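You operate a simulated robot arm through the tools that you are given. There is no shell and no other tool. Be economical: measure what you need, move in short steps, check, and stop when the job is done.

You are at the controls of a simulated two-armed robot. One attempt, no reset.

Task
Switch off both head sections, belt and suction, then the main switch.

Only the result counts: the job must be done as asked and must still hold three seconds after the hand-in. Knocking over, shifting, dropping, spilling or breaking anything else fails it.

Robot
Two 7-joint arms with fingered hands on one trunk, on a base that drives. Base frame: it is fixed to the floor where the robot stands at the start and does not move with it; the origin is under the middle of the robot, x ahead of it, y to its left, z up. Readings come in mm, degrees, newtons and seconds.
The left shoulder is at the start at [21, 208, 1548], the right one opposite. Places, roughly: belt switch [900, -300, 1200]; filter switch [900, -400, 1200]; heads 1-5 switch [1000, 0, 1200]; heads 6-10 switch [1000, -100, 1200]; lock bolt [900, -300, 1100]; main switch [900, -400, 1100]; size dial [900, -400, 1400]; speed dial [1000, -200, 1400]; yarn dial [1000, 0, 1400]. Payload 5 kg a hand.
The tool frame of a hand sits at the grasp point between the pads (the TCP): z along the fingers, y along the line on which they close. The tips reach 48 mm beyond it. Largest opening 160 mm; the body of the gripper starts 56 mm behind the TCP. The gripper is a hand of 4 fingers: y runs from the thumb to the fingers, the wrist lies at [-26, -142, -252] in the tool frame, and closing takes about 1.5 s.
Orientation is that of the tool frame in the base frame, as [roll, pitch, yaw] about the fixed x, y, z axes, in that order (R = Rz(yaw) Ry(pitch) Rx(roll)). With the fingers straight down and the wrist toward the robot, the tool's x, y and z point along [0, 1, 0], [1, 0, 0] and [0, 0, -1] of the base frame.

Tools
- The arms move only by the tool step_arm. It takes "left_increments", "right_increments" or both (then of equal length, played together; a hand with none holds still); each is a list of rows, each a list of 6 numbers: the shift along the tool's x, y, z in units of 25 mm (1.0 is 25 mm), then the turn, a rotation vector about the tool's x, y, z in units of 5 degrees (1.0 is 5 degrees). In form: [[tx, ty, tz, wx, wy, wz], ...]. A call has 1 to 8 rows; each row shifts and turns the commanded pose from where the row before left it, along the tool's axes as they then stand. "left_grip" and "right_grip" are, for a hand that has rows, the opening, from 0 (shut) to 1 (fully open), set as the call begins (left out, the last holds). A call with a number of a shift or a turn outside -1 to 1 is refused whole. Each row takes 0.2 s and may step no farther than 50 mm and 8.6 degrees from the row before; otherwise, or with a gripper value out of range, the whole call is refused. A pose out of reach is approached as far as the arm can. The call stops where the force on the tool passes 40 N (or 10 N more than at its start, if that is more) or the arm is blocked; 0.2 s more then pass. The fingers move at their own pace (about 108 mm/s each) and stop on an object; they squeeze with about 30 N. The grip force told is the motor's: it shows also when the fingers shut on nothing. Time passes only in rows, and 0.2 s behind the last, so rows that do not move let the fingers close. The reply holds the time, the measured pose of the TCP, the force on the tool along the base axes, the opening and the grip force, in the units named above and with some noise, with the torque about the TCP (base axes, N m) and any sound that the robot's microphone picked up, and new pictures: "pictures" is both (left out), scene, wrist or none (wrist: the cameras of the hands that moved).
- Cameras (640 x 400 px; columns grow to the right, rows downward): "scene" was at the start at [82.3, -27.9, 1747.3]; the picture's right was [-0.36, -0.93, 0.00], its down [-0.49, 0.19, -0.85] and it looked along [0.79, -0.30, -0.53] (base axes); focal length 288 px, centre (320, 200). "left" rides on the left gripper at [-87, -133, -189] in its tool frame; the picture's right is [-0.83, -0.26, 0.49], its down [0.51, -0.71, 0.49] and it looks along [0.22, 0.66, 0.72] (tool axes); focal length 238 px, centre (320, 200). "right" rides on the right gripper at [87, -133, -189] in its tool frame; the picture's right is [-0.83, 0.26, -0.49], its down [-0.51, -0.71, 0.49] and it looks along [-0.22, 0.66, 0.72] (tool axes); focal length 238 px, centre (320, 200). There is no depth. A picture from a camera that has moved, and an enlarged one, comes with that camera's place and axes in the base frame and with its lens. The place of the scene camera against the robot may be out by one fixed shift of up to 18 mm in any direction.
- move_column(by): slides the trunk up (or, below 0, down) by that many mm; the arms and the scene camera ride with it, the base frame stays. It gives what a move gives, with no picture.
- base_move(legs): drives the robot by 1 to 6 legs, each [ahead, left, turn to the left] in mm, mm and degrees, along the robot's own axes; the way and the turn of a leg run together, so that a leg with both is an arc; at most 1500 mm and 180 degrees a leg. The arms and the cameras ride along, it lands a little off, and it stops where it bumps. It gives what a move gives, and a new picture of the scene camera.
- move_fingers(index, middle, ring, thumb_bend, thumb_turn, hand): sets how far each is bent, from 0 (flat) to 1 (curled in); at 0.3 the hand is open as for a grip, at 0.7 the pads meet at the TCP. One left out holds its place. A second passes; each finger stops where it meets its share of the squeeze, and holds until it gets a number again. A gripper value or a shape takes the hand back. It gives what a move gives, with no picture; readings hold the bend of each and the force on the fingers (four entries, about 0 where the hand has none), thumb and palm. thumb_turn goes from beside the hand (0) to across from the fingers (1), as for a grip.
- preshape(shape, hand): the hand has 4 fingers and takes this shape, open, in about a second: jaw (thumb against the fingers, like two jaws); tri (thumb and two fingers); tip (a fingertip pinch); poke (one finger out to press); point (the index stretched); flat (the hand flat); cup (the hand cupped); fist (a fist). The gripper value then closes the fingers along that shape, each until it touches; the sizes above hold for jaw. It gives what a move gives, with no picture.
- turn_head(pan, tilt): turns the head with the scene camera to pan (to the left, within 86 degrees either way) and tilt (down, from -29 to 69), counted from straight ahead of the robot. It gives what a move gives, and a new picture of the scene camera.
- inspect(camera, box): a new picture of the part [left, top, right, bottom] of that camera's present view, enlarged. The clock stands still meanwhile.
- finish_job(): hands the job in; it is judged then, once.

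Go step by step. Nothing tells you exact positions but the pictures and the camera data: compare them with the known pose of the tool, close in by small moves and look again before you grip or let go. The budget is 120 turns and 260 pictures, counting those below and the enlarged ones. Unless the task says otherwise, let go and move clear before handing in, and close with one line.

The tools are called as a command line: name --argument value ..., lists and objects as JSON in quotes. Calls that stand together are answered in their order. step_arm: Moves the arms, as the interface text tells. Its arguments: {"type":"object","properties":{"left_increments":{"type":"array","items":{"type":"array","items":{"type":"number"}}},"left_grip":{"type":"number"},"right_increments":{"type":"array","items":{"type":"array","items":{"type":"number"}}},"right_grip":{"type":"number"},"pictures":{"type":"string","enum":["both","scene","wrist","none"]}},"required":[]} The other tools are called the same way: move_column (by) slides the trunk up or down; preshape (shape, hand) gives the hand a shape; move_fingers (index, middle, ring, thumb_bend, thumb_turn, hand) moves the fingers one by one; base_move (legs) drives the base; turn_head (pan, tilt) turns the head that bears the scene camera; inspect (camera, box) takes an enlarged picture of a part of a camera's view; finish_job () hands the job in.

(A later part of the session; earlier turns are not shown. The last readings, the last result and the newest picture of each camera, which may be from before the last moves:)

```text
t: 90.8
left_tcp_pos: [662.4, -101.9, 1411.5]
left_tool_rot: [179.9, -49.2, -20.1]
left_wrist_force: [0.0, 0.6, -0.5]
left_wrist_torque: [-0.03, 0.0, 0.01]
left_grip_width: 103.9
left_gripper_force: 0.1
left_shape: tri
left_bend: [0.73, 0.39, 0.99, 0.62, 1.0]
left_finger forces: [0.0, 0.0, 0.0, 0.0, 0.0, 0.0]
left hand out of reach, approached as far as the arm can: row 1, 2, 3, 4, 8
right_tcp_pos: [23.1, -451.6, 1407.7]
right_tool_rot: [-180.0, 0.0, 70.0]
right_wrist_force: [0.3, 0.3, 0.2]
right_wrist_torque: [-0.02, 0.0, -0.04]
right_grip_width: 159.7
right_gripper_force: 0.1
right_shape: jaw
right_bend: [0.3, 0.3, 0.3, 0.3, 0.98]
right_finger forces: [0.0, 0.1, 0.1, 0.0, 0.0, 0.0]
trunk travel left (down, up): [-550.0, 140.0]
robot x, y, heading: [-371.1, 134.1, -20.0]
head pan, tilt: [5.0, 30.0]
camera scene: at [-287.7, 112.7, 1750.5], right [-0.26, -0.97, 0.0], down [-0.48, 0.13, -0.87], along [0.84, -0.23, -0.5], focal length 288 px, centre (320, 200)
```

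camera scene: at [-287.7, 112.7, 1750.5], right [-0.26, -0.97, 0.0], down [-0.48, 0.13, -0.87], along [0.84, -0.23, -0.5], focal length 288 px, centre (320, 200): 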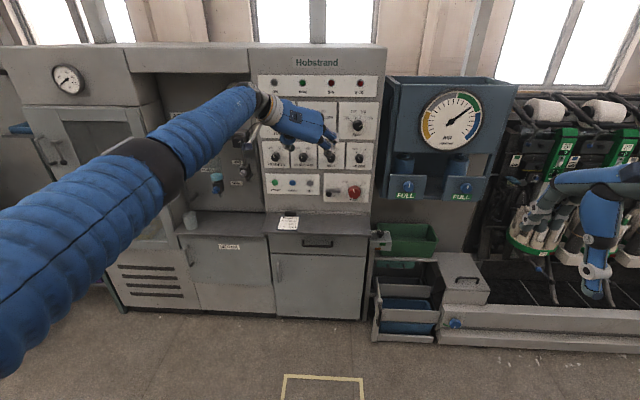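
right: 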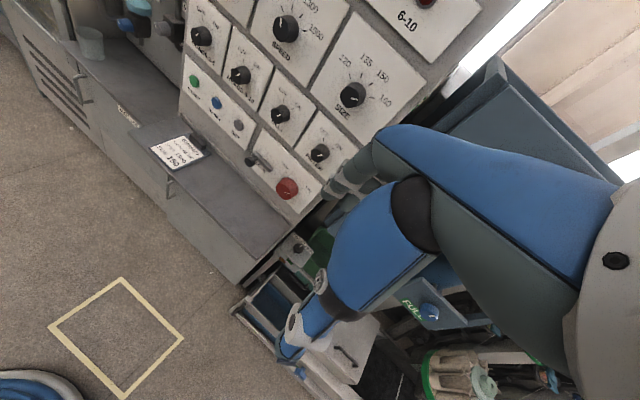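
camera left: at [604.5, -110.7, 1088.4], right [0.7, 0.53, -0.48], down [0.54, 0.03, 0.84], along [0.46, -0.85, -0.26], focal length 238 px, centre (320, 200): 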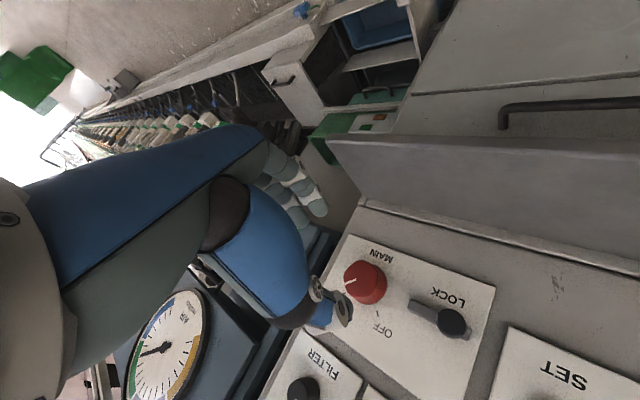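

It is moving again. I continue tipping to vertical.

step_arm --left_increments '[[0, 0, 0, 0, -1, 0], [0, 0, 0, 0, -1, 0], [0, 0, 0, 0, -1, 0], [0, 0, 0, 0, -1, 0], [0, 0, 0, 0, -1, 0], [0, 0, 0, 0, -1, 0], [0, 0, 0, 0, -1, 0], [0, 0, 0, 0, -1, 0]]' --pictures "none"

step_arm --left_increments '[[0, 0, 0, 0, -1, -1], [0, 0, 0, 0, 0, -1], [0, 0, 0, 0, 0, -1], [0, 0, 0, 0, 0, -1], [0, 0, 0, 0, 0, -1], [0, 0, 0, 0, 0, -1], [0, 0, 0, 0, 0, -1], [0, 0, 0, 0, 0, -1]]' --pictures "none"

step_arm --left_increments '[[0, 0, 0, 0, 0, -1], [0, 0, 0, 0, 0, -1], [0, 0, 0, 0, 0, -1], [0, 0, 0, 0, 0, -1], [0, 0, 0, 0, 0, -1], [0, 0, 0, 0, 0, -1], [0, 0, 0, 0, 0, -1], [0, 0, 0, 0, 0, -1]]' --pictures "scene"

```text
t: 92.6
left_tcp_pos: [510.9, -51.9, 1373.5]
left_tool_rot: [-179.9, -9.4, -20.1]
left_wrist_force: [-0.8, 0.0, 0.5]
left_wrist_torque: [0.01, -0.04, -0.01]
left_grip_width: 104.2
left_gripper_force: 0.1
left_shape: tri
left_bend: [0.73, 0.39, 0.99, 0.62, 1.0]
left_finger forces: [0.0, 0.0, 0.0, 0.1, 0.1, 0.1]
left hand out of reach, approached as far as the arm can: row 1, 2, 3, 4, 5, 6, 7, 8
right_tcp_pos: [23.9, -452.3, 1407.7]
right_tool_rot: [180.0, 0.0, 69.8]
right_wrist_force: [-0.2, 0.4, 0.1]
right_wrist_torque: [-0.01, -0.01, -0.01]
right_grip_width: 159.8
right_gripper_force: 0.2
right_shape: jaw
right_bend: [0.3, 0.3, 0.3, 0.3, 0.98]
right_finger forces: [0.0, 0.1, 0.1, 0.0, 0.1, 0.0]
trunk travel left (down, up): [-550.0, 140.0]
robot x, y, heading: [-374.5, 136.2, -20.2]
head pan, tilt: [5.0, 30.0]
```

```text
t: 94.4
left_tcp_pos: [580.1, -77.1, 1378.9]
left_tool_rot: [177.0, -3.1, 20.0]
left_wrist_force: [0.5, 0.1, -0.3]
left_wrist_torque: [0.0, 0.0, 0.0]
left_grip_width: 103.9
left_gripper_force: 0.1
left_shape: tri
left_bend: [0.73, 0.39, 0.99, 0.62, 1.0]
left_finger forces: [0.1, 0.0, 0.0, 0.0, 0.0, 0.0]
left hand out of reach, approached as far as the arm can: row 1, 2, 3, 4, 5, 6, 7, 8
right_tcp_pos: [23.5, -452.5, 1406.3]
right_tool_rot: [179.9, 0.0, 70.0]
right_wrist_force: [0.0, 0.2, -0.8]
right_wrist_torque: [0.04, -0.02, -0.01]
right_grip_width: 159.7
right_gripper_force: 0.1
right_shape: jaw
right_bend: [0.3, 0.3, 0.3, 0.3, 0.98]
right_finger forces: [0.1, 0.0, 0.0, 0.0, 0.0, 0.0]
trunk travel left (down, up): [-550.0, 140.0]
robot x, y, heading: [-373.5, 137.2, -19.9]
head pan, tilt: [5.0, 30.0]
```

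```text
t: 96.2
left_tcp_pos: [639.3, -88.9, 1381.1]
left_tool_rot: [175.5, -0.4, 58.4]
left_wrist_force: [0.4, 0.2, -0.3]
left_wrist_torque: [0.01, -0.01, 0.0]
left_grip_width: 103.8
left_gripper_force: 0.0
left_shape: tri
left_bend: [0.73, 0.39, 0.99, 0.62, 1.0]
left_finger forces: [0.0, 0.1, 0.0, 0.1, 0.0, 0.0]
left hand out of reach, approached as far as the arm can: row 1, 2, 3, 4, 5, 6, 7, 8
right_tcp_pos: [24.2, -450.9, 1407.5]
right_tool_rot: [180.0, 0.1, 69.8]
right_wrist_force: [0.2, -0.4, 0.8]
right_wrist_torque: [0.0, 0.02, -0.04]
right_grip_width: 159.7
right_gripper_force: 0.1
right_shape: jaw
right_bend: [0.3, 0.3, 0.3, 0.3, 0.98]
right_finger forces: [0.0, 0.0, 0.1, 0.0, 0.0, 0.0]
trunk travel left (down, up): [-550.0, 140.0]
robot x, y, heading: [-375.0, 137.5, -20.0]
head pan, tilt: [5.0, 30.0]
camera scene: at [-286.7, 113.3, 1750.4], right [-0.26, -0.97, 0.0], down [-0.48, 0.13, -0.87], along [0.84, -0.23, -0.5], focal length 288 px, centre (320, 200)
```

scene: 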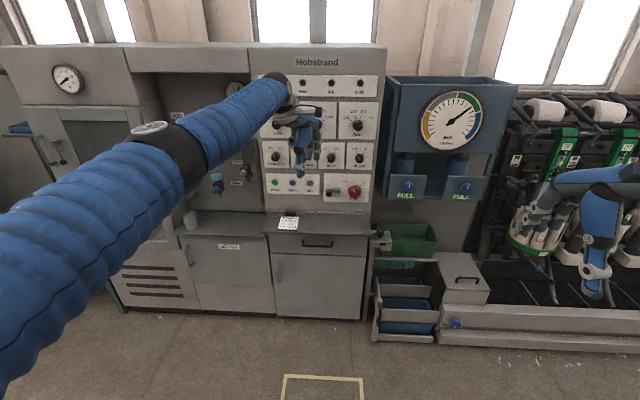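

Tool points down again. I'll retract it toward the robot.

step_arm --left_increments '[[0, -1, 0, 0, 0, 0], [0, -1, 0, 0, 0, 0], [0, -1, 0, 0, 0, 0], [0, -1, 0, 0, 0, 0], [0, -1, 0, 0, 0, 0], [0, -1, 0, 0, 0, 0], [0, -1, 0, 0, 0, 0], [0, -1, 0, 0, 0, 0]]' --pictures "scene"

```text
t: 98.0
left_tcp_pos: [648.4, -69.1, 1381.9]
left_tool_rot: [175.6, -0.5, 59.8]
left_wrist_force: [1.0, 0.5, -0.2]
left_wrist_torque: [-0.03, -0.01, -0.01]
left_grip_width: 103.7
left_gripper_force: 0.0
left_shape: tri
left_bend: [0.73, 0.39, 0.99, 0.62, 1.0]
left_finger forces: [0.0, 0.1, 0.0, 0.1, 0.1, 0.0]
left hand out of reach, approached as far as the arm can: row 1, 2, 3, 4, 5, 6, 7, 8
right_tcp_pos: [24.2, -452.3, 1408.7]
right_tool_rot: [-180.0, -0.1, 70.0]
right_wrist_force: [0.0, -1.0, -1.1]
right_wrist_torque: [0.0, 0.02, 0.0]
right_grip_width: 159.3
right_gripper_force: 0.1
right_shape: jaw
right_bend: [0.3, 0.3, 0.3, 0.3, 0.98]
right_finger forces: [0.0, 0.0, 0.1, 0.0, 0.0, 0.0]
trunk travel left (down, up): [-550.0, 140.0]
robot x, y, heading: [-372.5, 134.8, -20.0]
head pan, tilt: [5.0, 30.0]
camera scene: at [-287.2, 112.3, 1750.4], right [-0.26, -0.97, 0.0], down [-0.48, 0.13, -0.87], along [0.84, -0.23, -0.5], focal length 288 px, centre (320, 200)
```

scene: 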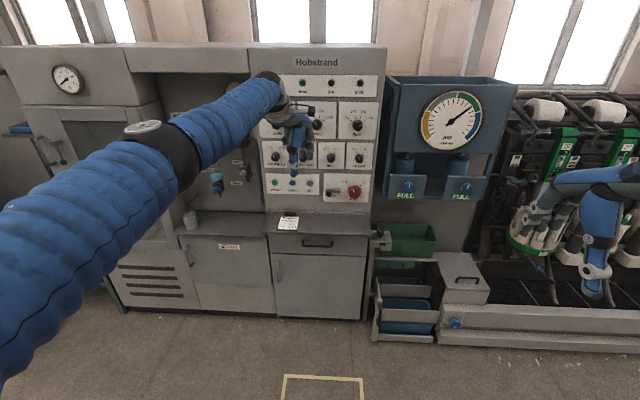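

The elbow is still pinned, possibly by a wrist limit. I'll rotate the hand partway back while drawing it in further.

step_arm --left_increments '[[0, 0, 0, 0, 0, 1], [0, 0, 0, 0, 0, 1], [0, 0, 0, 0, 0, 1], [0, 0, 0, 0, 0, 1], [0, 0, 0, 0, 0, 1], [0, 0, 0, 0, 0, 1], [0, 0, 0, 0, 0, 1], [0, 0, 0, 0, 0, 1]]' --pictures "scene"

```text
t: 99.8
left_tcp_pos: [597.8, -54.6, 1351.5]
left_tool_rot: [176.8, -3.2, 22.3]
left_wrist_force: [0.3, 0.3, 0.2]
left_wrist_torque: [0.0, 0.0, 0.04]
left_grip_width: 103.9
left_gripper_force: 0.1
left_shape: tri
left_bend: [0.73, 0.39, 0.99, 0.62, 1.0]
left_finger forces: [0.0, 0.0, 0.0, 0.1, 0.0, 0.0]
left hand out of reach, approached as far as the arm can: row 2, 3, 4, 5, 6, 7, 8
right_tcp_pos: [24.0, -452.8, 1408.0]
right_tool_rot: [-180.0, 0.0, 69.8]
right_wrist_force: [-0.3, -0.3, 0.2]
right_wrist_torque: [0.05, -0.03, -0.02]
right_grip_width: 159.7
right_gripper_force: 0.0
right_shape: jaw
right_bend: [0.3, 0.3, 0.3, 0.3, 0.98]
right_finger forces: [0.0, 0.0, 0.0, 0.0, 0.1, 0.0]
trunk travel left (down, up): [-550.0, 140.0]
robot x, y, heading: [-368.9, 137.4, -20.1]
head pan, tilt: [5.0, 30.0]
camera scene: at [-287.4, 111.9, 1750.4], right [-0.26, -0.97, 0.0], down [-0.48, 0.13, -0.87], along [0.84, -0.22, -0.5], focal length 288 px, centre (320, 200)
```

scene: 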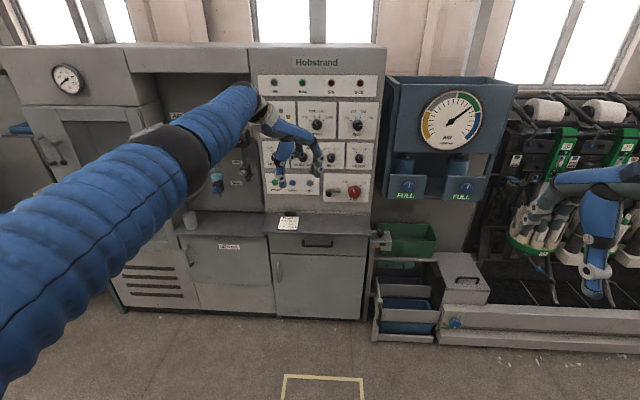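

Some poses near the 45° tilt were reachable earlier. I'll return to that tilt and retract from there.

step_arm --left_increments '[[0, 0, 0, 0, 0, 1], [0, 0, 0, 0, 0, 1], [0, 0, 0, 0, 0, 1], [0, 0, 0, 0, 0, 1], [0, 0, 0, 0, 0, 1], [0, 0, 0, 0, 0, 1], [0, 0, 0, 0, 0, 1], [0, 0, 0, 0, 0, 1]]' --pictures "none"

step_arm --left_increments '[[0, 0, 0, 0, 1, 0], [0, 0, 0, 0, 1, 0], [0, 0, 0, 0, 1, 0], [0, 0, 0, 0, 1, 0], [0, 0, 0, 0, 1, 0], [0, 0, 0, 0, 1, 0], [0, 0, 0, 0, 1, 0], [0, 0, 0, 0, 1, 0]]' --pictures "none"

step_arm --left_increments '[[-0.65, 0, -0.75, 0, 0, 0], [-0.65, 0, -0.75, 0, 0, 0], [-0.65, 0, -0.75, 0, 0, 0], [-0.65, 0, -0.75, 0, 0, 0], [-0.65, 0, -0.75, 0, 0, 0], [-0.65, 0, -0.75, 0, 0, 0]]' --pictures "scene"

```text
t: 101.6
left_tcp_pos: [503.0, -20.0, 1333.4]
left_tool_rot: [179.9, -4.5, -20.2]
left_wrist_force: [0.4, -0.2, 0.0]
left_wrist_torque: [0.04, -0.03, 0.0]
left_grip_width: 104.0
left_gripper_force: 0.1
left_shape: tri
left_bend: [0.73, 0.39, 0.99, 0.62, 1.0]
left_finger forces: [0.1, 0.0, 0.0, 0.0, 0.0, 0.0]
left hand out of reach, approached as far as the arm can: row 1, 2, 3, 4, 5, 6, 7, 8
right_tcp_pos: [23.8, -454.0, 1406.2]
right_tool_rot: [-179.9, 0.0, 69.8]
right_wrist_force: [-0.5, -0.5, -0.6]
right_wrist_torque: [0.05, -0.05, -0.03]
right_grip_width: 159.7
right_gripper_force: 0.1
right_shape: jaw
right_bend: [0.3, 0.3, 0.3, 0.3, 0.97]
right_finger forces: [0.1, 0.0, 0.1, 0.0, 0.0, 0.0]
trunk travel left (down, up): [-550.0, 140.0]
robot x, y, heading: [-373.7, 133.3, -19.9]
head pan, tilt: [5.0, 30.0]
```

```text
t: 103.4
left_tcp_pos: [659.2, -72.0, 1335.1]
left_tool_rot: [179.8, -44.3, -20.1]
left_wrist_force: [1.5, -0.2, 1.2]
left_wrist_torque: [0.02, 0.01, 0.02]
left_grip_width: 103.9
left_gripper_force: 0.0
left_shape: tri
left_bend: [0.73, 0.39, 0.99, 0.62, 1.0]
left_finger forces: [0.0, 0.0, 0.1, 0.0, 0.0, 0.1]
left hand out of reach, approached as far as the arm can: row 1, 2, 3, 4, 5, 6, 7, 8
right_tcp_pos: [23.6, -452.4, 1406.4]
right_tool_rot: [180.0, 0.0, 69.9]
right_wrist_force: [-0.2, 0.1, 0.0]
right_wrist_torque: [0.02, 0.05, -0.02]
right_grip_width: 159.8
right_gripper_force: 0.1
right_shape: jaw
right_bend: [0.3, 0.3, 0.3, 0.3, 0.97]
right_finger forces: [0.1, 0.0, 0.0, 0.1, 0.0, 0.0]
trunk travel left (down, up): [-550.0, 140.0]
robot x, y, heading: [-370.7, 133.4, -20.2]
head pan, tilt: [5.0, 30.0]
```

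```text
t: 104.8
left_tcp_pos: [656.9, -73.5, 1336.2]
left_tool_rot: [179.7, -44.3, -20.1]
left_wrist_force: [-1.0, -1.4, 0.1]
left_wrist_torque: [0.01, -0.01, 0.0]
left_grip_width: 104.1
left_gripper_force: 0.1
left_shape: tri
left_bend: [0.73, 0.39, 0.99, 0.62, 1.0]
left_finger forces: [0.0, 0.0, 0.1, 0.0, 0.0, 0.0]
left hand out of reach, approached as far as the arm can: row 1, 2, 3, 4, 5, 6
right_tcp_pos: [24.5, -452.2, 1406.4]
right_tool_rot: [-180.0, 0.0, 69.9]
right_wrist_force: [0.2, -0.4, 0.3]
right_wrist_torque: [0.04, 0.0, 0.03]
right_grip_width: 159.9
right_gripper_force: 0.1
right_shape: jaw
right_bend: [0.3, 0.3, 0.3, 0.3, 0.97]
right_finger forces: [0.0, 0.1, 0.0, 0.1, 0.0, 0.1]
trunk travel left (down, up): [-550.0, 140.0]
robot x, y, heading: [-372.2, 134.9, -20.2]
head pan, tilt: [5.0, 30.0]
camera scene: at [-287.3, 112.3, 1750.4], right [-0.26, -0.97, 0.0], down [-0.48, 0.13, -0.87], along [0.84, -0.23, -0.5], focal length 288 px, centre (320, 200)
```

scene: 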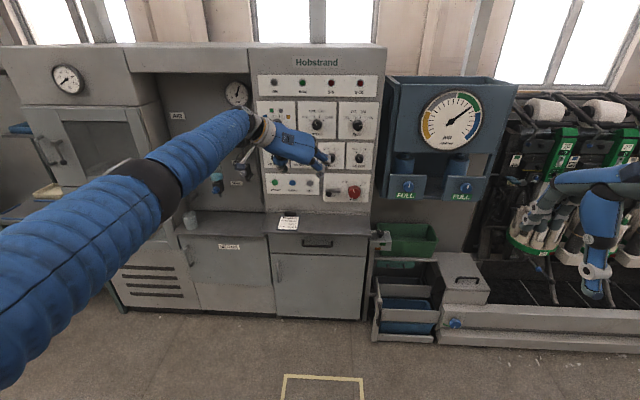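

The arm isn't actually straight here, so a wrist limit must be blocking it. I'll test rolling the hand the other way, followed by a retract.

step_arm --left_increments '[[0, 0, 0, 0, 0, 1], [0, 0, 0, 0, 0, 1], [0, 0, 0, 0, 0, 1], [0, 0, 0, 0, 0, 1], [0, 0, 0, 0, 0, 1], [0, 0, 0, 0, 0, 1], [0, 0, -1, 0, 0, 0], [0, 0, -1, 0, 0, 0]]' --pictures "none"

step_arm --left_increments '[[0, 0, 0, 0, 0, -1], [0, 0, 0, 0, 0, -1], [0, 0, 0, 0, 0, -1], [0, 0, 0, 0, 0, -1], [0, 0, 0, 0, 0, -1], [0, 0, 0, 0, 0, -1], [0, 0, 0, 0, 0, -1], [0, 0, 0, 0, 0, -1]]' --pictures "none"

step_arm --left_increments '[[0, 0, 0, 0, 0, -1], [0, 0, 0, 0, 0, -1], [0, 0, 0, 0, 0, -1], [0, 0, 0, 0, 0, -1], [0, 0, -1, 0, 0, 0], [0, 0, -1, 0, 0, 0], [0, 0, -1, 0, 0, 0], [0, 0, -1, 0, 0, 0]]' --pictures "scene"

```text
t: 106.6
left_tcp_pos: [576.4, -50.5, 1343.2]
left_tool_rot: [-154.0, -37.5, -59.1]
left_wrist_force: [0.2, 1.0, -1.6]
left_wrist_torque: [-0.1, -0.08, -0.06]
left_grip_width: 103.9
left_gripper_force: 0.1
left_shape: tri
left_bend: [0.73, 0.39, 0.99, 0.62, 1.0]
left_finger forces: [0.0, 0.1, 0.1, 0.0, 0.0, 0.0]
left hand out of reach, approached as far as the arm can: row 1, 2, 4, 5, 6
right_tcp_pos: [22.5, -452.3, 1407.3]
right_tool_rot: [-180.0, 0.0, 69.9]
right_wrist_force: [0.4, 0.2, 0.4]
right_wrist_torque: [-0.04, -0.08, -0.05]
right_grip_width: 159.7
right_gripper_force: 0.0
right_shape: jaw
right_bend: [0.3, 0.3, 0.3, 0.3, 0.97]
right_finger forces: [0.0, 0.0, 0.1, 0.0, 0.1, 0.0]
trunk travel left (down, up): [-550.0, 140.0]
robot x, y, heading: [-373.7, 134.3, -20.2]
head pan, tilt: [5.0, 30.0]
```

```text
t: 108.4
left_tcp_pos: [576.8, -52.9, 1344.7]
left_tool_rot: [170.1, -43.5, -6.1]
left_wrist_force: [0.8, 0.7, 0.9]
left_wrist_torque: [0.0, -0.01, 0.0]
left_grip_width: 104.0
left_gripper_force: 0.1
left_shape: tri
left_bend: [0.73, 0.39, 0.99, 0.62, 1.0]
left_finger forces: [0.0, 0.0, 0.0, 0.0, 0.1, 0.0]
right_tcp_pos: [24.0, -451.9, 1407.1]
right_tool_rot: [180.0, 0.0, 69.9]
right_wrist_force: [-0.2, -0.2, 0.6]
right_wrist_torque: [-0.02, 0.01, -0.04]
right_grip_width: 160.0
right_gripper_force: 0.0
right_shape: jaw
right_bend: [0.3, 0.3, 0.3, 0.3, 0.97]
right_finger forces: [0.0, 0.1, 0.1, 0.0, 0.1, 0.0]
trunk travel left (down, up): [-550.0, 140.0]
robot x, y, heading: [-371.0, 133.4, -19.9]
head pan, tilt: [5.0, 30.0]
```

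```text
t: 110.2
left_tcp_pos: [507.6, -26.5, 1416.1]
left_tool_rot: [153.7, -37.2, 18.8]
left_wrist_force: [-0.7, -0.6, -0.3]
left_wrist_torque: [-0.04, -0.11, 0.13]
left_grip_width: 103.8
left_gripper_force: 0.1
left_shape: tri
left_bend: [0.73, 0.39, 0.99, 0.62, 1.0]
left_finger forces: [0.0, 0.0, 0.0, 0.0, 0.1, 0.0]
right_tcp_pos: [21.1, -450.7, 1408.8]
right_tool_rot: [179.9, 0.0, 70.0]
right_wrist_force: [-2.4, -0.1, 0.2]
right_wrist_torque: [-0.06, -0.07, -0.04]
right_grip_width: 159.6
right_gripper_force: 0.1
right_shape: jaw
right_bend: [0.3, 0.3, 0.3, 0.3, 0.97]
right_finger forces: [0.0, 0.1, 0.1, 0.0, 0.0, 0.0]
trunk travel left (down, up): [-550.0, 140.0]
robot x, y, heading: [-372.2, 132.3, -20.1]
head pan, tilt: [5.0, 30.0]
camera scene: at [-289.7, 113.1, 1750.6], right [-0.26, -0.97, 0.0], down [-0.48, 0.13, -0.87], along [0.84, -0.23, -0.5], focal length 288 px, centre (320, 200)
```

scene: 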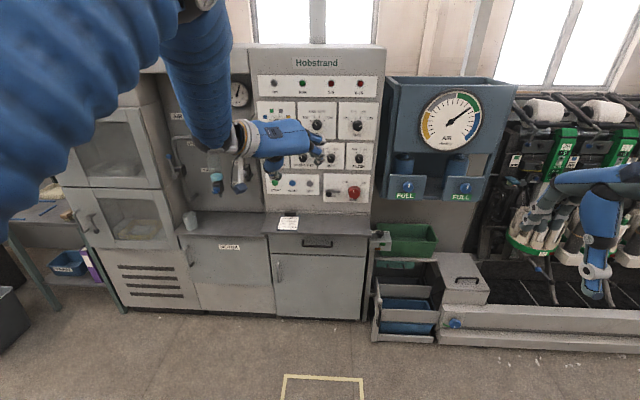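

The arm is elbow-up and free again. I'll level the hand to face the panel, reaching roll 60.

step_arm --left_increments '[[0, 0, -0.5, -0.5, 0.867, 0], [0, 0, -0.5, -0.5, 0.867, 0], [0, 0, -0.5, -0.5, 0.867, 0], [0, 0, -0.5, -0.5, 0.867, 0], [0, 0, -0.5, -0.5, 0.867, 0], [0, 0, 0, -0.5, 0.867, 0], [0, 0, 0, -0.5, 0.867, 0], [0, 0, 0, -0.5, 0.867, 0]]' --pictures "none"

step_arm --left_increments '[[0, 0, 0, -0.5, 0.867, 0], [0, 0, 0, 0, 0, 1], [0, 0, 0, 0, 0, 1], [0, 0, 0, 0, 0, 1], [0, 0, 0, 0, 0, 1], [0, 0, 0, 0, 0, 0]]' --pictures "scene"

```text
t: 112.0
left_tcp_pos: [464.6, -11.0, 1451.3]
left_tool_rot: [100.9, -59.4, 60.4]
left_wrist_force: [0.2, 0.3, 0.8]
left_wrist_torque: [0.03, 0.03, -0.03]
left_grip_width: 104.1
left_gripper_force: 0.1
left_shape: tri
left_bend: [0.73, 0.39, 0.99, 0.62, 1.0]
left_finger forces: [0.0, 0.1, 0.1, 0.0, 0.0, 0.0]
right_tcp_pos: [23.3, -453.0, 1407.1]
right_tool_rot: [180.0, -0.1, 69.9]
right_wrist_force: [0.3, -0.1, 0.0]
right_wrist_torque: [-0.04, 0.05, -0.01]
right_grip_width: 159.8
right_gripper_force: 0.0
right_shape: jaw
right_bend: [0.3, 0.3, 0.3, 0.3, 0.97]
right_finger forces: [0.0, 0.1, 0.1, 0.0, 0.0, 0.1]
trunk travel left (down, up): [-550.0, 140.0]
robot x, y, heading: [-374.5, 138.4, -20.3]
head pan, tilt: [5.0, 30.0]
```

```text
t: 113.4
left_tcp_pos: [463.2, -10.8, 1451.7]
left_tool_rot: [92.6, -79.8, 67.3]
left_wrist_force: [0.6, -0.5, 0.2]
left_wrist_torque: [-0.01, -0.04, -0.03]
left_grip_width: 103.9
left_gripper_force: 0.0
left_shape: tri
left_bend: [0.73, 0.39, 0.99, 0.62, 1.0]
left_finger forces: [0.1, 0.0, 0.0, 0.0, 0.0, 0.1]
right_tcp_pos: [24.3, -451.7, 1407.7]
right_tool_rot: [179.9, 0.0, 69.9]
right_wrist_force: [0.8, -0.1, -0.4]
right_wrist_torque: [-0.01, 0.0, 0.03]
right_grip_width: 159.8
right_gripper_force: 0.1
right_shape: jaw
right_bend: [0.3, 0.3, 0.3, 0.3, 0.97]
right_finger forces: [0.1, 0.0, 0.0, 0.0, 0.1, 0.1]
trunk travel left (down, up): [-550.0, 140.0]
robot x, y, heading: [-371.5, 137.9, -20.2]
head pan, tilt: [5.0, 30.0]
camera scene: at [-286.9, 112.6, 1750.4], right [-0.26, -0.97, 0.0], down [-0.48, 0.13, -0.87], along [0.84, -0.23, -0.5], focal length 288 px, centre (320, 200)
```

scene: 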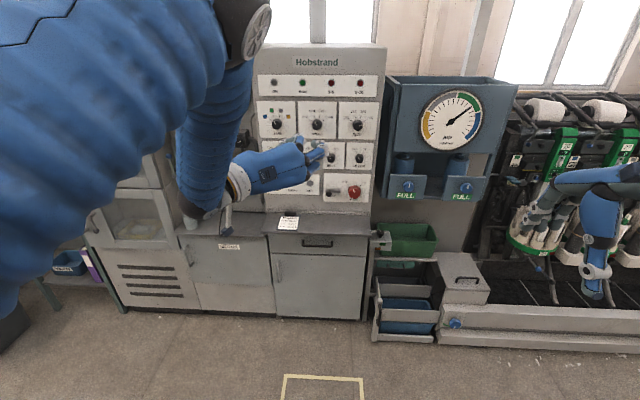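

The hand is level at roll 80. I'll lower the trunk 180 mm so the main knob sits at the comfortable height, then roll to 120.

move_column --by -180

step_arm --left_increments '[[0, 0, 0, 0, 0, 1], [0, 0, 0, 0, 0, 1], [0, 0, 0, 0, 0, 1], [0, 0, 0, 0, 0, 1], [0, 0, 0, 0, 0, 1], [0, 0, 0, 0, 0, 1], [0, 0, 0, 0, 0, 1], [0, 0, 0, 0, 0, 1]]' --pictures "none"

base_move --legs '[[370, 0, 0]]'

inspect --camera "scene" --box '[200, 60, 440, 260]'

```text
t: 115.4
left_tcp_pos: [463.4, -10.2, 1271.5]
left_tool_rot: [92.1, -79.8, 67.8]
left_wrist_force: [-0.7, 0.9, -0.1]
left_wrist_torque: [0.01, 0.02, 0.0]
left_grip_width: 103.9
left_gripper_force: 0.1
left_shape: tri
left_bend: [0.73, 0.39, 0.99, 0.62, 1.0]
left_finger forces: [0.1, 0.0, 0.0, 0.0, 0.0, 0.1]
right_tcp_pos: [24.5, -452.4, 1227.9]
right_tool_rot: [-179.9, 0.0, 69.9]
right_wrist_force: [0.1, -0.9, 1.2]
right_wrist_torque: [0.0, 0.0, 0.0]
right_grip_width: 159.4
right_gripper_force: 0.0
right_shape: jaw
right_bend: [0.3, 0.3, 0.3, 0.3, 0.97]
right_finger forces: [0.0, 0.0, 0.0, 0.0, 0.0, 0.0]
trunk travel left (down, up): [-370.0, 320.0]
robot x, y, heading: [-372.7, 133.9, -20.0]
head pan, tilt: [5.0, 30.0]
```

```text
t: 117.2
left_tcp_pos: [462.5, -10.4, 1270.6]
left_tool_rot: [-91.1, -60.1, -109.1]
left_wrist_force: [0.5, 0.3, -1.1]
left_wrist_torque: [0.02, -0.01, 0.06]
left_grip_width: 103.8
left_gripper_force: 0.1
left_shape: tri
left_bend: [0.73, 0.39, 0.99, 0.62, 1.0]
left_finger forces: [0.0, 0.1, 0.0, 0.1, 0.1, 0.0]
right_tcp_pos: [22.7, -452.7, 1227.6]
right_tool_rot: [-180.0, 0.0, 69.9]
right_wrist_force: [0.2, 0.0, -0.3]
right_wrist_torque: [0.01, -0.03, -0.02]
right_grip_width: 159.6
right_gripper_force: 0.1
right_shape: jaw
right_bend: [0.3, 0.3, 0.3, 0.3, 0.97]
right_finger forces: [0.0, 0.0, 0.1, 0.0, 0.1, 0.0]
trunk travel left (down, up): [-370.0, 320.0]
robot x, y, heading: [-368.2, 136.4, -19.9]
head pan, tilt: [5.0, 30.0]
```

```text
t: 119.5
left_tcp_pos: [806.9, -137.1, 1270.9]
left_tool_rot: [-91.1, -60.2, -109.2]
left_wrist_force: [0.2, -0.3, -0.3]
left_wrist_torque: [0.01, 0.01, 0.04]
left_grip_width: 103.7
left_gripper_force: 0.0
left_shape: tri
left_bend: [0.73, 0.39, 0.99, 0.62, 1.0]
left_finger forces: [0.0, 0.0, 0.0, 0.0, 0.0, 0.0]
right_tcp_pos: [366.8, -577.6, 1227.1]
right_tool_rot: [-179.9, 0.0, 69.9]
right_wrist_force: [0.3, 0.1, -0.7]
right_wrist_torque: [0.07, 0.06, 0.0]
right_grip_width: 159.8
right_gripper_force: 0.1
right_shape: jaw
right_bend: [0.3, 0.3, 0.3, 0.3, 0.97]
right_finger forces: [0.1, 0.0, 0.0, 0.1, 0.0, 0.0]
trunk travel left (down, up): [-370.0, 320.0]
robot x, y, heading: [-29.4, 10.4, -20.1]
head pan, tilt: [5.0, 30.0]
camera scene: at [56.0, -13.1, 1570.4], right [-0.26, -0.97, 0.0], down [-0.48, 0.13, -0.87], along [0.84, -0.23, -0.5], focal length 288 px, centre (320, 200)
```

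scene: 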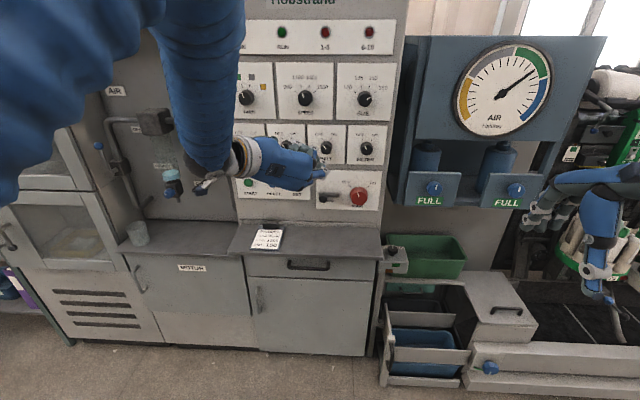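

```text
2.00 times, centred on (320, 160) of scene
camera zoom: at [56.0, -13.1, 1570.4], right [-0.26, -0.97, 0.0], down [-0.48, 0.13, -0.87], along [0.84, -0.23, -0.5], focal length 575 px, centre (320, 280)
```

zoom: 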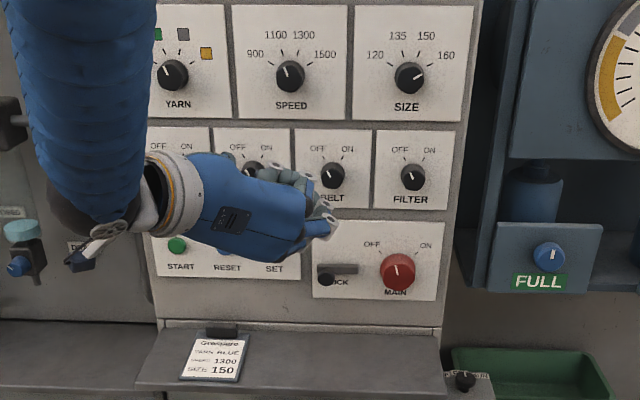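

The marker stands a little left of vertical. I'll move the hand right, then down, in front of the main knob.

step_arm --left_increments '[[0.4925, 0.853, 0, 0, 0, 0], [0.4925, 0.853, 0, 0, 0, 0], [0.4925, 0.853, 0, 0, 0, 0], [0.4925, 0.853, 0, 0, 0, 0], [0.4925, 0.853, 0, 0, 0, 0], [0.4925, 0.853, 0, 0, 0, 0], [0.4925, 0.853, 0, 0, 0, 0], [0.4925, 0.853, 0, 0, 0, 0]]' --pictures "none"

step_arm --left_increments '[[-0.8875, 0.5125, 0, 0, 0, 0], [-0.8875, 0.5125, 0, 0, 0, 0], [-0.8875, 0.5125, 0, 0, 0, 0], [-0.8875, 0.5125, 0, 0, 0, 0], [-0.8875, 0.5125, 0, 0, 0, 0], [-0.8875, 0.5125, 0, 0, 0, 0], [-0.8875, 0.5125, 0, 0, 0, 0], [-0.8875, 0.5125, 0, 0, 0, 0]]' --pictures "scene"

inspect --camera "left" --box '[200, 120, 440, 340]'

```text
t: 121.3
left_tcp_pos: [740.8, -322.3, 1272.1]
left_tool_rot: [-91.1, -60.1, -109.1]
left_wrist_force: [0.1, -0.7, -0.6]
left_wrist_torque: [0.0, -0.01, 0.07]
left_grip_width: 103.7
left_gripper_force: 0.1
left_shape: tri
left_bend: [0.73, 0.39, 0.99, 0.62, 1.0]
left_finger forces: [0.0, 0.0, 0.0, 0.1, 0.1, 0.0]
right_tcp_pos: [366.3, -577.6, 1226.9]
right_tool_rot: [-179.9, 0.0, 69.9]
right_wrist_force: [-0.3, 0.0, -0.7]
right_wrist_torque: [0.04, -0.04, 0.04]
right_grip_width: 159.5
right_gripper_force: 0.0
right_shape: jaw
right_bend: [0.3, 0.3, 0.3, 0.3, 0.97]
right_finger forces: [0.0, 0.0, 0.0, 0.0, 0.0, 0.1]
trunk travel left (down, up): [-370.0, 320.0]
robot x, y, heading: [-30.2, 13.2, -20.3]
head pan, tilt: [5.0, 30.0]
```

```text
t: 123.1
left_tcp_pos: [739.2, -321.8, 1066.8]
left_tool_rot: [-90.9, -60.2, -109.3]
left_wrist_force: [1.5, -0.1, 1.4]
left_wrist_torque: [0.08, 0.12, -0.02]
left_grip_width: 103.7
left_gripper_force: 0.0
left_shape: tri
left_bend: [0.73, 0.39, 0.99, 0.62, 1.0]
left_finger forces: [0.0, 0.0, 0.1, 0.0, 0.0, 0.1]
right_tcp_pos: [367.8, -578.5, 1226.5]
right_tool_rot: [180.0, 0.1, 69.9]
right_wrist_force: [0.6, 0.4, 0.1]
right_wrist_torque: [0.01, 0.02, 0.01]
right_grip_width: 159.6
right_gripper_force: 0.0
right_shape: jaw
right_bend: [0.3, 0.3, 0.3, 0.3, 0.97]
right_finger forces: [0.1, 0.0, 0.1, 0.1, 0.0, 0.0]
trunk travel left (down, up): [-370.0, 320.0]
robot x, y, heading: [-32.0, 13.2, -20.3]
head pan, tilt: [5.0, 30.0]
camera scene: at [56.1, -13.1, 1570.3], right [-0.26, -0.97, 0.0], down [-0.48, 0.13, -0.87], along [0.84, -0.22, -0.5], focal length 288 px, centre (320, 200)
```

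scene: 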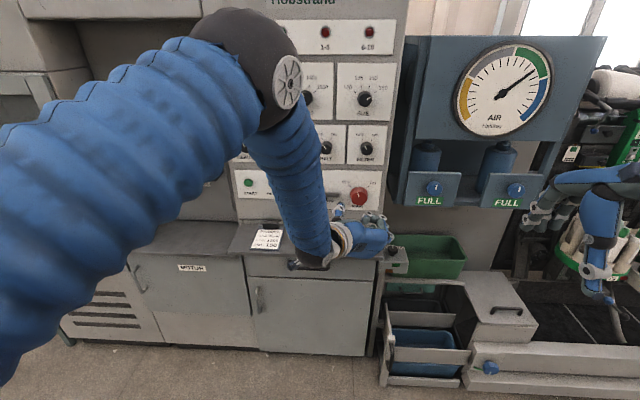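

```text
1.82 times, centred on (320, 230) of left
camera zoom: at [614.3, -108.4, 1059.2], right [0.67, 0.43, -0.6], down [0.59, 0.17, 0.79], along [0.44, -0.88, -0.14], focal length 433 px, centre (320, 146)
```

zoom: 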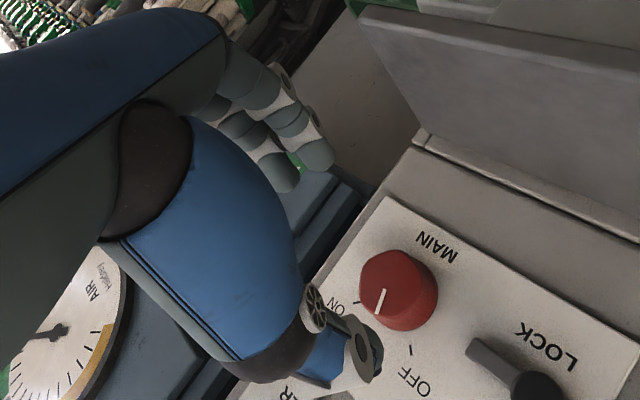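

Aligned; the marker points between ON and OFF. Advancing and gripping again.

step_arm --left_increments '[[-0.14, 0, 0.95, 0, 0, 0], [0, 0, 0.95, 0, 0, 0], [0, 0, 0.95, 0, 0, 0], [0, 0, 0.95, 0, 0, 0], [0, 0, 0.95, 0, 0, 0], [0, 0, 0, 0, 0, 0]]' --pictures "none"

step_arm --left_increments '[[0, 0, 0, 0, 0, 0], [0, 0, 0, 0, 0, 0], [0, 0, 0, 0, 0, 0], [0, 0, 0, 0, 0, 0], [0, 0, 0, 0, 0, 0], [0, 0, 0, 0, 0, 0]]' --left_grip 0 --pictures "none"

inspect --camera "left" --box '[200, 120, 440, 340]'

```text
t: 124.5
left_tcp_pos: [848.7, -360.1, 1062.0]
left_tool_rot: [-91.0, -60.2, -109.3]
left_wrist_force: [0.0, 1.1, 0.0]
left_wrist_torque: [-0.04, 0.04, 0.06]
left_grip_width: 103.8
left_gripper_force: 0.1
left_shape: tri
left_bend: [0.73, 0.39, 0.99, 0.62, 1.0]
left_finger forces: [0.0, 0.0, 0.1, 0.1, 0.1, 0.0]
right_tcp_pos: [365.2, -577.1, 1227.9]
right_tool_rot: [-180.0, 0.0, 70.0]
right_wrist_force: [0.0, -0.4, -0.4]
right_wrist_torque: [-0.05, -0.05, -0.03]
right_grip_width: 160.0
right_gripper_force: 0.0
right_shape: jaw
right_bend: [0.3, 0.3, 0.3, 0.3, 0.97]
right_finger forces: [0.1, 0.0, 0.0, 0.1, 0.1, 0.1]
trunk travel left (down, up): [-370.0, 320.0]
robot x, y, heading: [-32.2, 11.7, -20.2]
head pan, tilt: [5.0, 30.0]
```

```text
t: 125.9
left_tcp_pos: [848.2, -359.3, 1062.0]
left_tool_rot: [-91.1, -60.1, -109.2]
left_wrist_force: [1.5, -0.9, -0.8]
left_wrist_torque: [0.01, 0.06, -0.02]
left_grip_width: 46.1
left_gripper_force: 30.1
left_shape: tri
left_bend: [0.74, 0.51, 1.0, 0.74, 1.0]
left_finger forces: [11.0, 13.3, 0.0, 0.0, 25.7, 0.0]
right_tcp_pos: [365.8, -576.7, 1226.5]
right_tool_rot: [179.9, -0.1, 69.9]
right_wrist_force: [0.2, -0.5, 0.4]
right_wrist_torque: [-0.01, 0.0, 0.02]
right_grip_width: 159.7
right_gripper_force: 0.0
right_shape: jaw
right_bend: [0.3, 0.3, 0.3, 0.3, 0.97]
right_finger forces: [0.0, 0.0, 0.0, 0.0, 0.0, 0.0]
trunk travel left (down, up): [-370.0, 320.0]
robot x, y, heading: [-34.5, 8.0, -20.2]
head pan, tilt: [5.0, 30.0]
```

```text
1.82 times, centred on (320, 230) of left
camera zoom: at [725.2, -147.1, 1055.1], right [0.67, 0.43, -0.6], down [0.59, 0.17, 0.79], along [0.44, -0.88, -0.14], focal length 433 px, centre (320, 146)
```

zoom: 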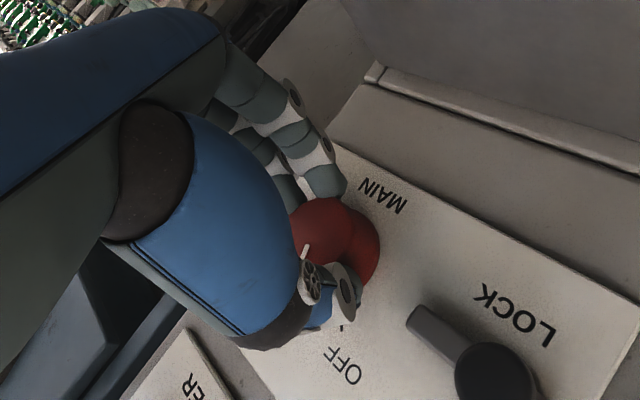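

Gripped. Turning another 30°, then reading force.

step_arm --left_increments '[[0, 0, 0, 0, 0, -1], [0, 0, 0, 0, 0, -1], [0, 0, 0, 0, 0, -1], [0, 0, 0, 0, 0, -1], [0, 0, 0, 0, 0, -1], [0, 0, 0, 0, 0, -1], [0, 0, 0, 0, 0, 0]]' --pictures "none"

step_arm --left_increments '[[0, 0, 0, 0, 0, 0], [0, 0, 0, 0, 0, 0], [0, 0, -1, 0, 0, 0], [0, 0, -1, 0, 0, 0], [0, 0, -1, 0, 0, 0], [0, 0, -1, 0, 0, 0], [0, 0, 0, 0, 0, 0]]' --left_grip 0.65 --pictures "scene"

inspect --camera "left" --box '[280, 150, 480, 330]'

inspect --camera "scene" --box '[280, 130, 420, 250]'

```text
t: 127.5
left_tcp_pos: [849.8, -360.9, 1060.1]
left_tool_rot: [171.5, -89.2, -11.7]
left_wrist_force: [0.4, -4.2, -16.0]
left_wrist_torque: [0.73, 0.27, -0.27]
left_grip_width: 45.3
left_gripper_force: 29.7
left_shape: tri
left_bend: [0.74, 0.5, 1.0, 0.74, 1.0]
left_finger forces: [16.0, 16.3, 0.0, 0.0, 26.2, 0.0]
right_tcp_pos: [368.3, -579.4, 1226.3]
right_tool_rot: [-179.9, -0.1, 69.9]
right_wrist_force: [0.6, 0.6, -0.2]
right_wrist_torque: [-0.01, 0.0, 0.0]
right_grip_width: 159.8
right_gripper_force: 0.0
right_shape: jaw
right_bend: [0.3, 0.3, 0.3, 0.3, 0.97]
right_finger forces: [0.0, 0.0, 0.0, 0.1, 0.0, 0.1]
trunk travel left (down, up): [-370.0, 320.0]
robot x, y, heading: [-28.7, 7.7, -20.0]
head pan, tilt: [5.0, 30.0]
```

```text
t: 129.1
left_tcp_pos: [756.1, -325.3, 1061.9]
left_tool_rot: [160.6, -89.5, -0.7]
left_wrist_force: [1.5, -0.8, 0.2]
left_wrist_torque: [0.01, -0.01, -0.02]
left_grip_width: 103.5
left_gripper_force: 0.0
left_shape: tri
left_bend: [0.73, 0.39, 0.99, 0.62, 1.0]
left_finger forces: [0.1, 0.0, 0.0, 0.0, 0.1, 0.0]
right_tcp_pos: [367.2, -577.8, 1226.6]
right_tool_rot: [179.9, 0.0, 69.9]
right_wrist_force: [-0.1, 0.0, 0.6]
right_wrist_torque: [0.02, 0.03, 0.01]
right_grip_width: 159.7
right_gripper_force: 0.0
right_shape: jaw
right_bend: [0.3, 0.3, 0.3, 0.3, 0.97]
right_finger forces: [0.1, 0.0, 0.1, 0.0, 0.0, 0.1]
trunk travel left (down, up): [-370.0, 320.0]
robot x, y, heading: [-31.7, 13.6, -20.1]
head pan, tilt: [5.0, 30.0]
camera scene: at [56.0, -13.1, 1570.3], right [-0.26, -0.97, 0.0], down [-0.48, 0.13, -0.87], along [0.84, -0.22, -0.5], focal length 288 px, centre (320, 200)
```

scene: 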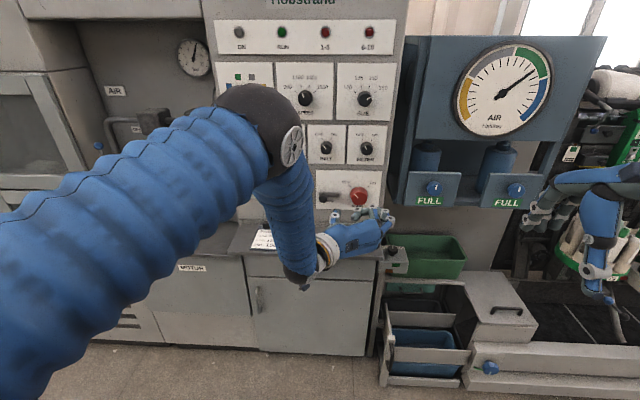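

```text
2.22 times, centred on (380, 240) of left
camera zoom: at [623.4, -136.4, 977.5], right [0.54, 0.08, -0.84], down [0.71, 0.5, 0.5], along [0.46, -0.86, 0.21], focal length 530 px, centre (187, 111)
```

zoom: 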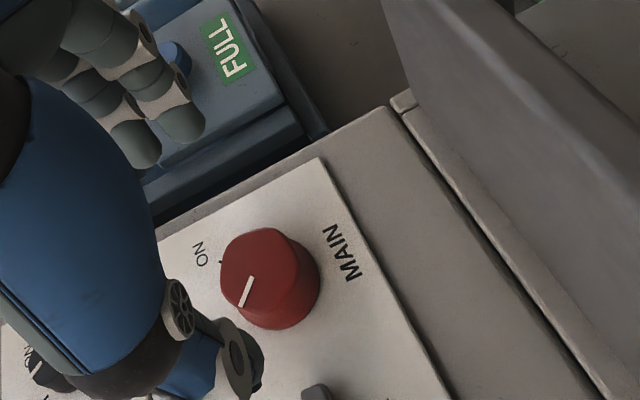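

```text
3.33 times, centred on (350, 190) of scene
camera zoom: at [56.0, -13.1, 1570.3], right [-0.26, -0.97, 0.0], down [-0.48, 0.13, -0.87], along [0.84, -0.22, -0.5], focal length 958 px, centre (220, 233)
```

zoom: 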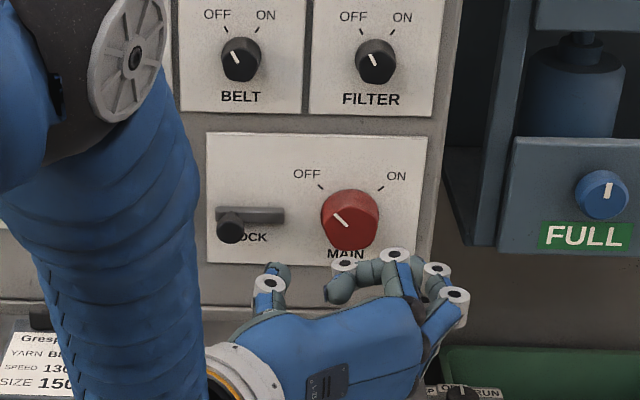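

The main marker is at OFF. I'll back the robot clear and take a final look.

base_move --legs '[[-250, 0, 0]]'

step_arm --left_increments '[[0, -1, 0, 0, 0, 0], [0, -1, 0, 0, 0, 0], [0, -1, 0, 0, 0, 0], [0, -1, 0, 0, 0, 0], [0, -1, 0, 0, 0, 0], [0, -1, 0, 0, 0, 0], [0, -1, 0, 0, 0, 0], [0, -1, 0, 0, 0, 0]]' --pictures "none"

turn_head --pan -4 --tilt 22

```text
t: 130.9
left_tcp_pos: [523.7, -240.7, 1063.4]
left_tool_rot: [162.8, -89.4, -2.8]
left_wrist_force: [-1.2, 0.9, 0.9]
left_wrist_torque: [0.06, 0.05, -0.03]
left_grip_width: 103.6
left_gripper_force: 0.1
left_shape: tri
left_bend: [0.73, 0.39, 0.99, 0.62, 1.0]
left_finger forces: [0.0, 0.0, 0.0, 0.0, 0.0, 0.0]
right_tcp_pos: [133.3, -492.3, 1227.1]
right_tool_rot: [179.8, 0.0, 69.9]
right_wrist_force: [-0.8, 1.0, 0.6]
right_wrist_torque: [-0.05, -0.11, -0.04]
right_grip_width: 159.5
right_gripper_force: 0.2
right_shape: jaw
right_bend: [0.3, 0.3, 0.3, 0.3, 0.97]
right_finger forces: [0.0, 0.0, 0.1, 0.1, 0.0, 0.1]
trunk travel left (down, up): [-370.0, 320.0]
robot x, y, heading: [-261.5, 92.9, -20.2]
head pan, tilt: [5.0, 30.0]
camera scene: at [-177.9, 72.3, 1570.5], right [-0.26, -0.97, 0.0], down [-0.48, 0.13, -0.87], along [0.84, -0.23, -0.5], focal length 288 px, centre (320, 200)
```

scene: 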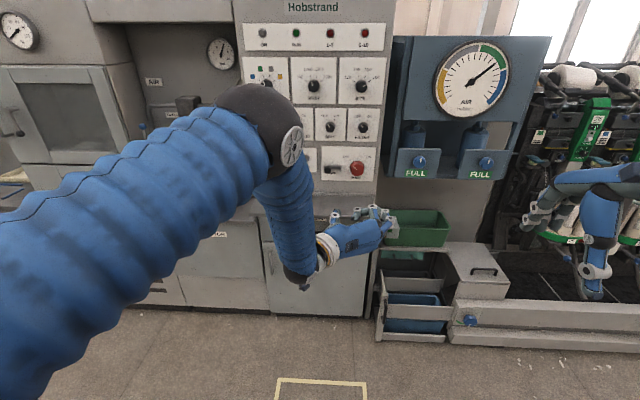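

```text
t: 132.7
left_tcp_pos: [595.7, -54.4, 1062.2]
left_tool_rot: [158.6, -89.3, 1.2]
left_wrist_force: [-0.5, -0.3, -0.3]
left_wrist_torque: [0.01, -0.02, 0.0]
left_grip_width: 103.8
left_gripper_force: 0.1
left_shape: tri
left_bend: [0.73, 0.39, 0.99, 0.62, 1.0]
left_finger forces: [0.0, 0.1, 0.1, 0.1, 0.0, 0.1]
right_tcp_pos: [135.1, -493.0, 1227.1]
right_tool_rot: [-180.0, 0.0, 69.9]
right_wrist_force: [0.1, 0.7, 0.7]
right_wrist_torque: [-0.07, 0.04, 0.0]
right_grip_width: 159.9
right_gripper_force: 0.0
right_shape: jaw
right_bend: [0.3, 0.3, 0.3, 0.3, 0.97]
right_finger forces: [0.0, 0.0, 0.1, 0.0, 0.0, 0.0]
trunk travel left (down, up): [-370.0, 320.0]
robot x, y, heading: [-262.1, 97.6, -20.1]
head pan, tilt: [5.0, 30.0]
```

```text
t: 133.4
left_tcp_pos: [593.9, -53.0, 1061.9]
left_tool_rot: [168.9, -89.5, -8.9]
left_wrist_force: [0.0, 0.0, -0.1]
left_wrist_torque: [0.04, 0.01, -0.01]
left_grip_width: 104.1
left_gripper_force: 0.0
left_shape: tri
left_bend: [0.73, 0.39, 0.99, 0.62, 1.0]
left_finger forces: [0.1, 0.0, 0.0, 0.1, 0.1, 0.0]
right_tcp_pos: [135.0, -492.8, 1227.4]
right_tool_rot: [179.9, -0.1, 70.0]
right_wrist_force: [-0.1, -0.5, 0.5]
right_wrist_torque: [0.01, -0.02, -0.01]
right_grip_width: 159.7
right_gripper_force: 0.1
right_shape: jaw
right_bend: [0.3, 0.3, 0.3, 0.3, 0.97]
right_finger forces: [0.0, 0.0, 0.0, 0.0, 0.0, 0.0]
trunk travel left (down, up): [-370.0, 320.0]
robot x, y, heading: [-264.0, 91.8, -20.2]
head pan, tilt: [-4.0, 22.0]
camera scene: at [-179.4, 57.4, 1583.2], right [-0.41, -0.91, 0.0], down [-0.34, 0.15, -0.93], along [0.85, -0.38, -0.38], focal length 288 px, centre (320, 200)
```

scene: 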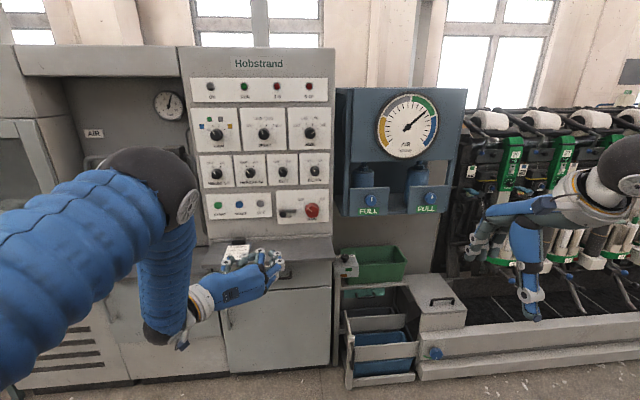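

inspect --camera "scene" --box '[185, 100, 345, 240]'

inspect --camera "scene" --box '[195, 150, 335, 230]'

```text
2.86 times, centred on (265, 170) of scene
camera zoom: at [-179.4, 57.4, 1583.2], right [-0.41, -0.91, 0.0], down [-0.34, 0.15, -0.93], along [0.85, -0.38, -0.38], focal length 821 px, centre (477, 286)
```

zoom: 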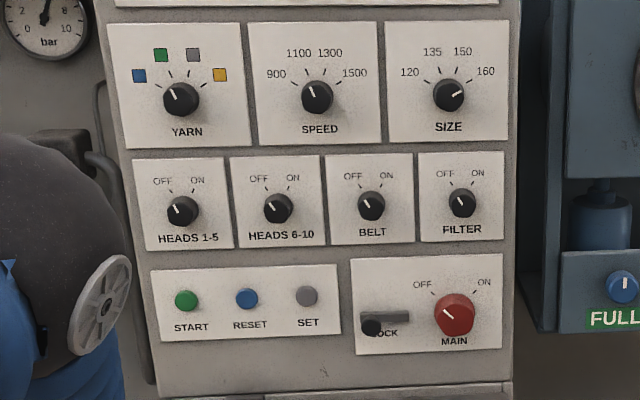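

```text
4.57 times, centred on (265, 190) of scene
camera zoom: at [-179.4, 57.4, 1583.2], right [-0.41, -0.91, 0.0], down [-0.34, 0.15, -0.93], along [0.85, -0.38, -0.38], focal length 1314 px, centre (571, 246)
```

zoom: 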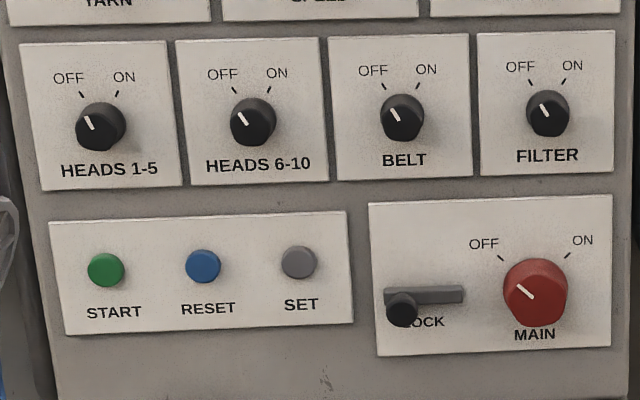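

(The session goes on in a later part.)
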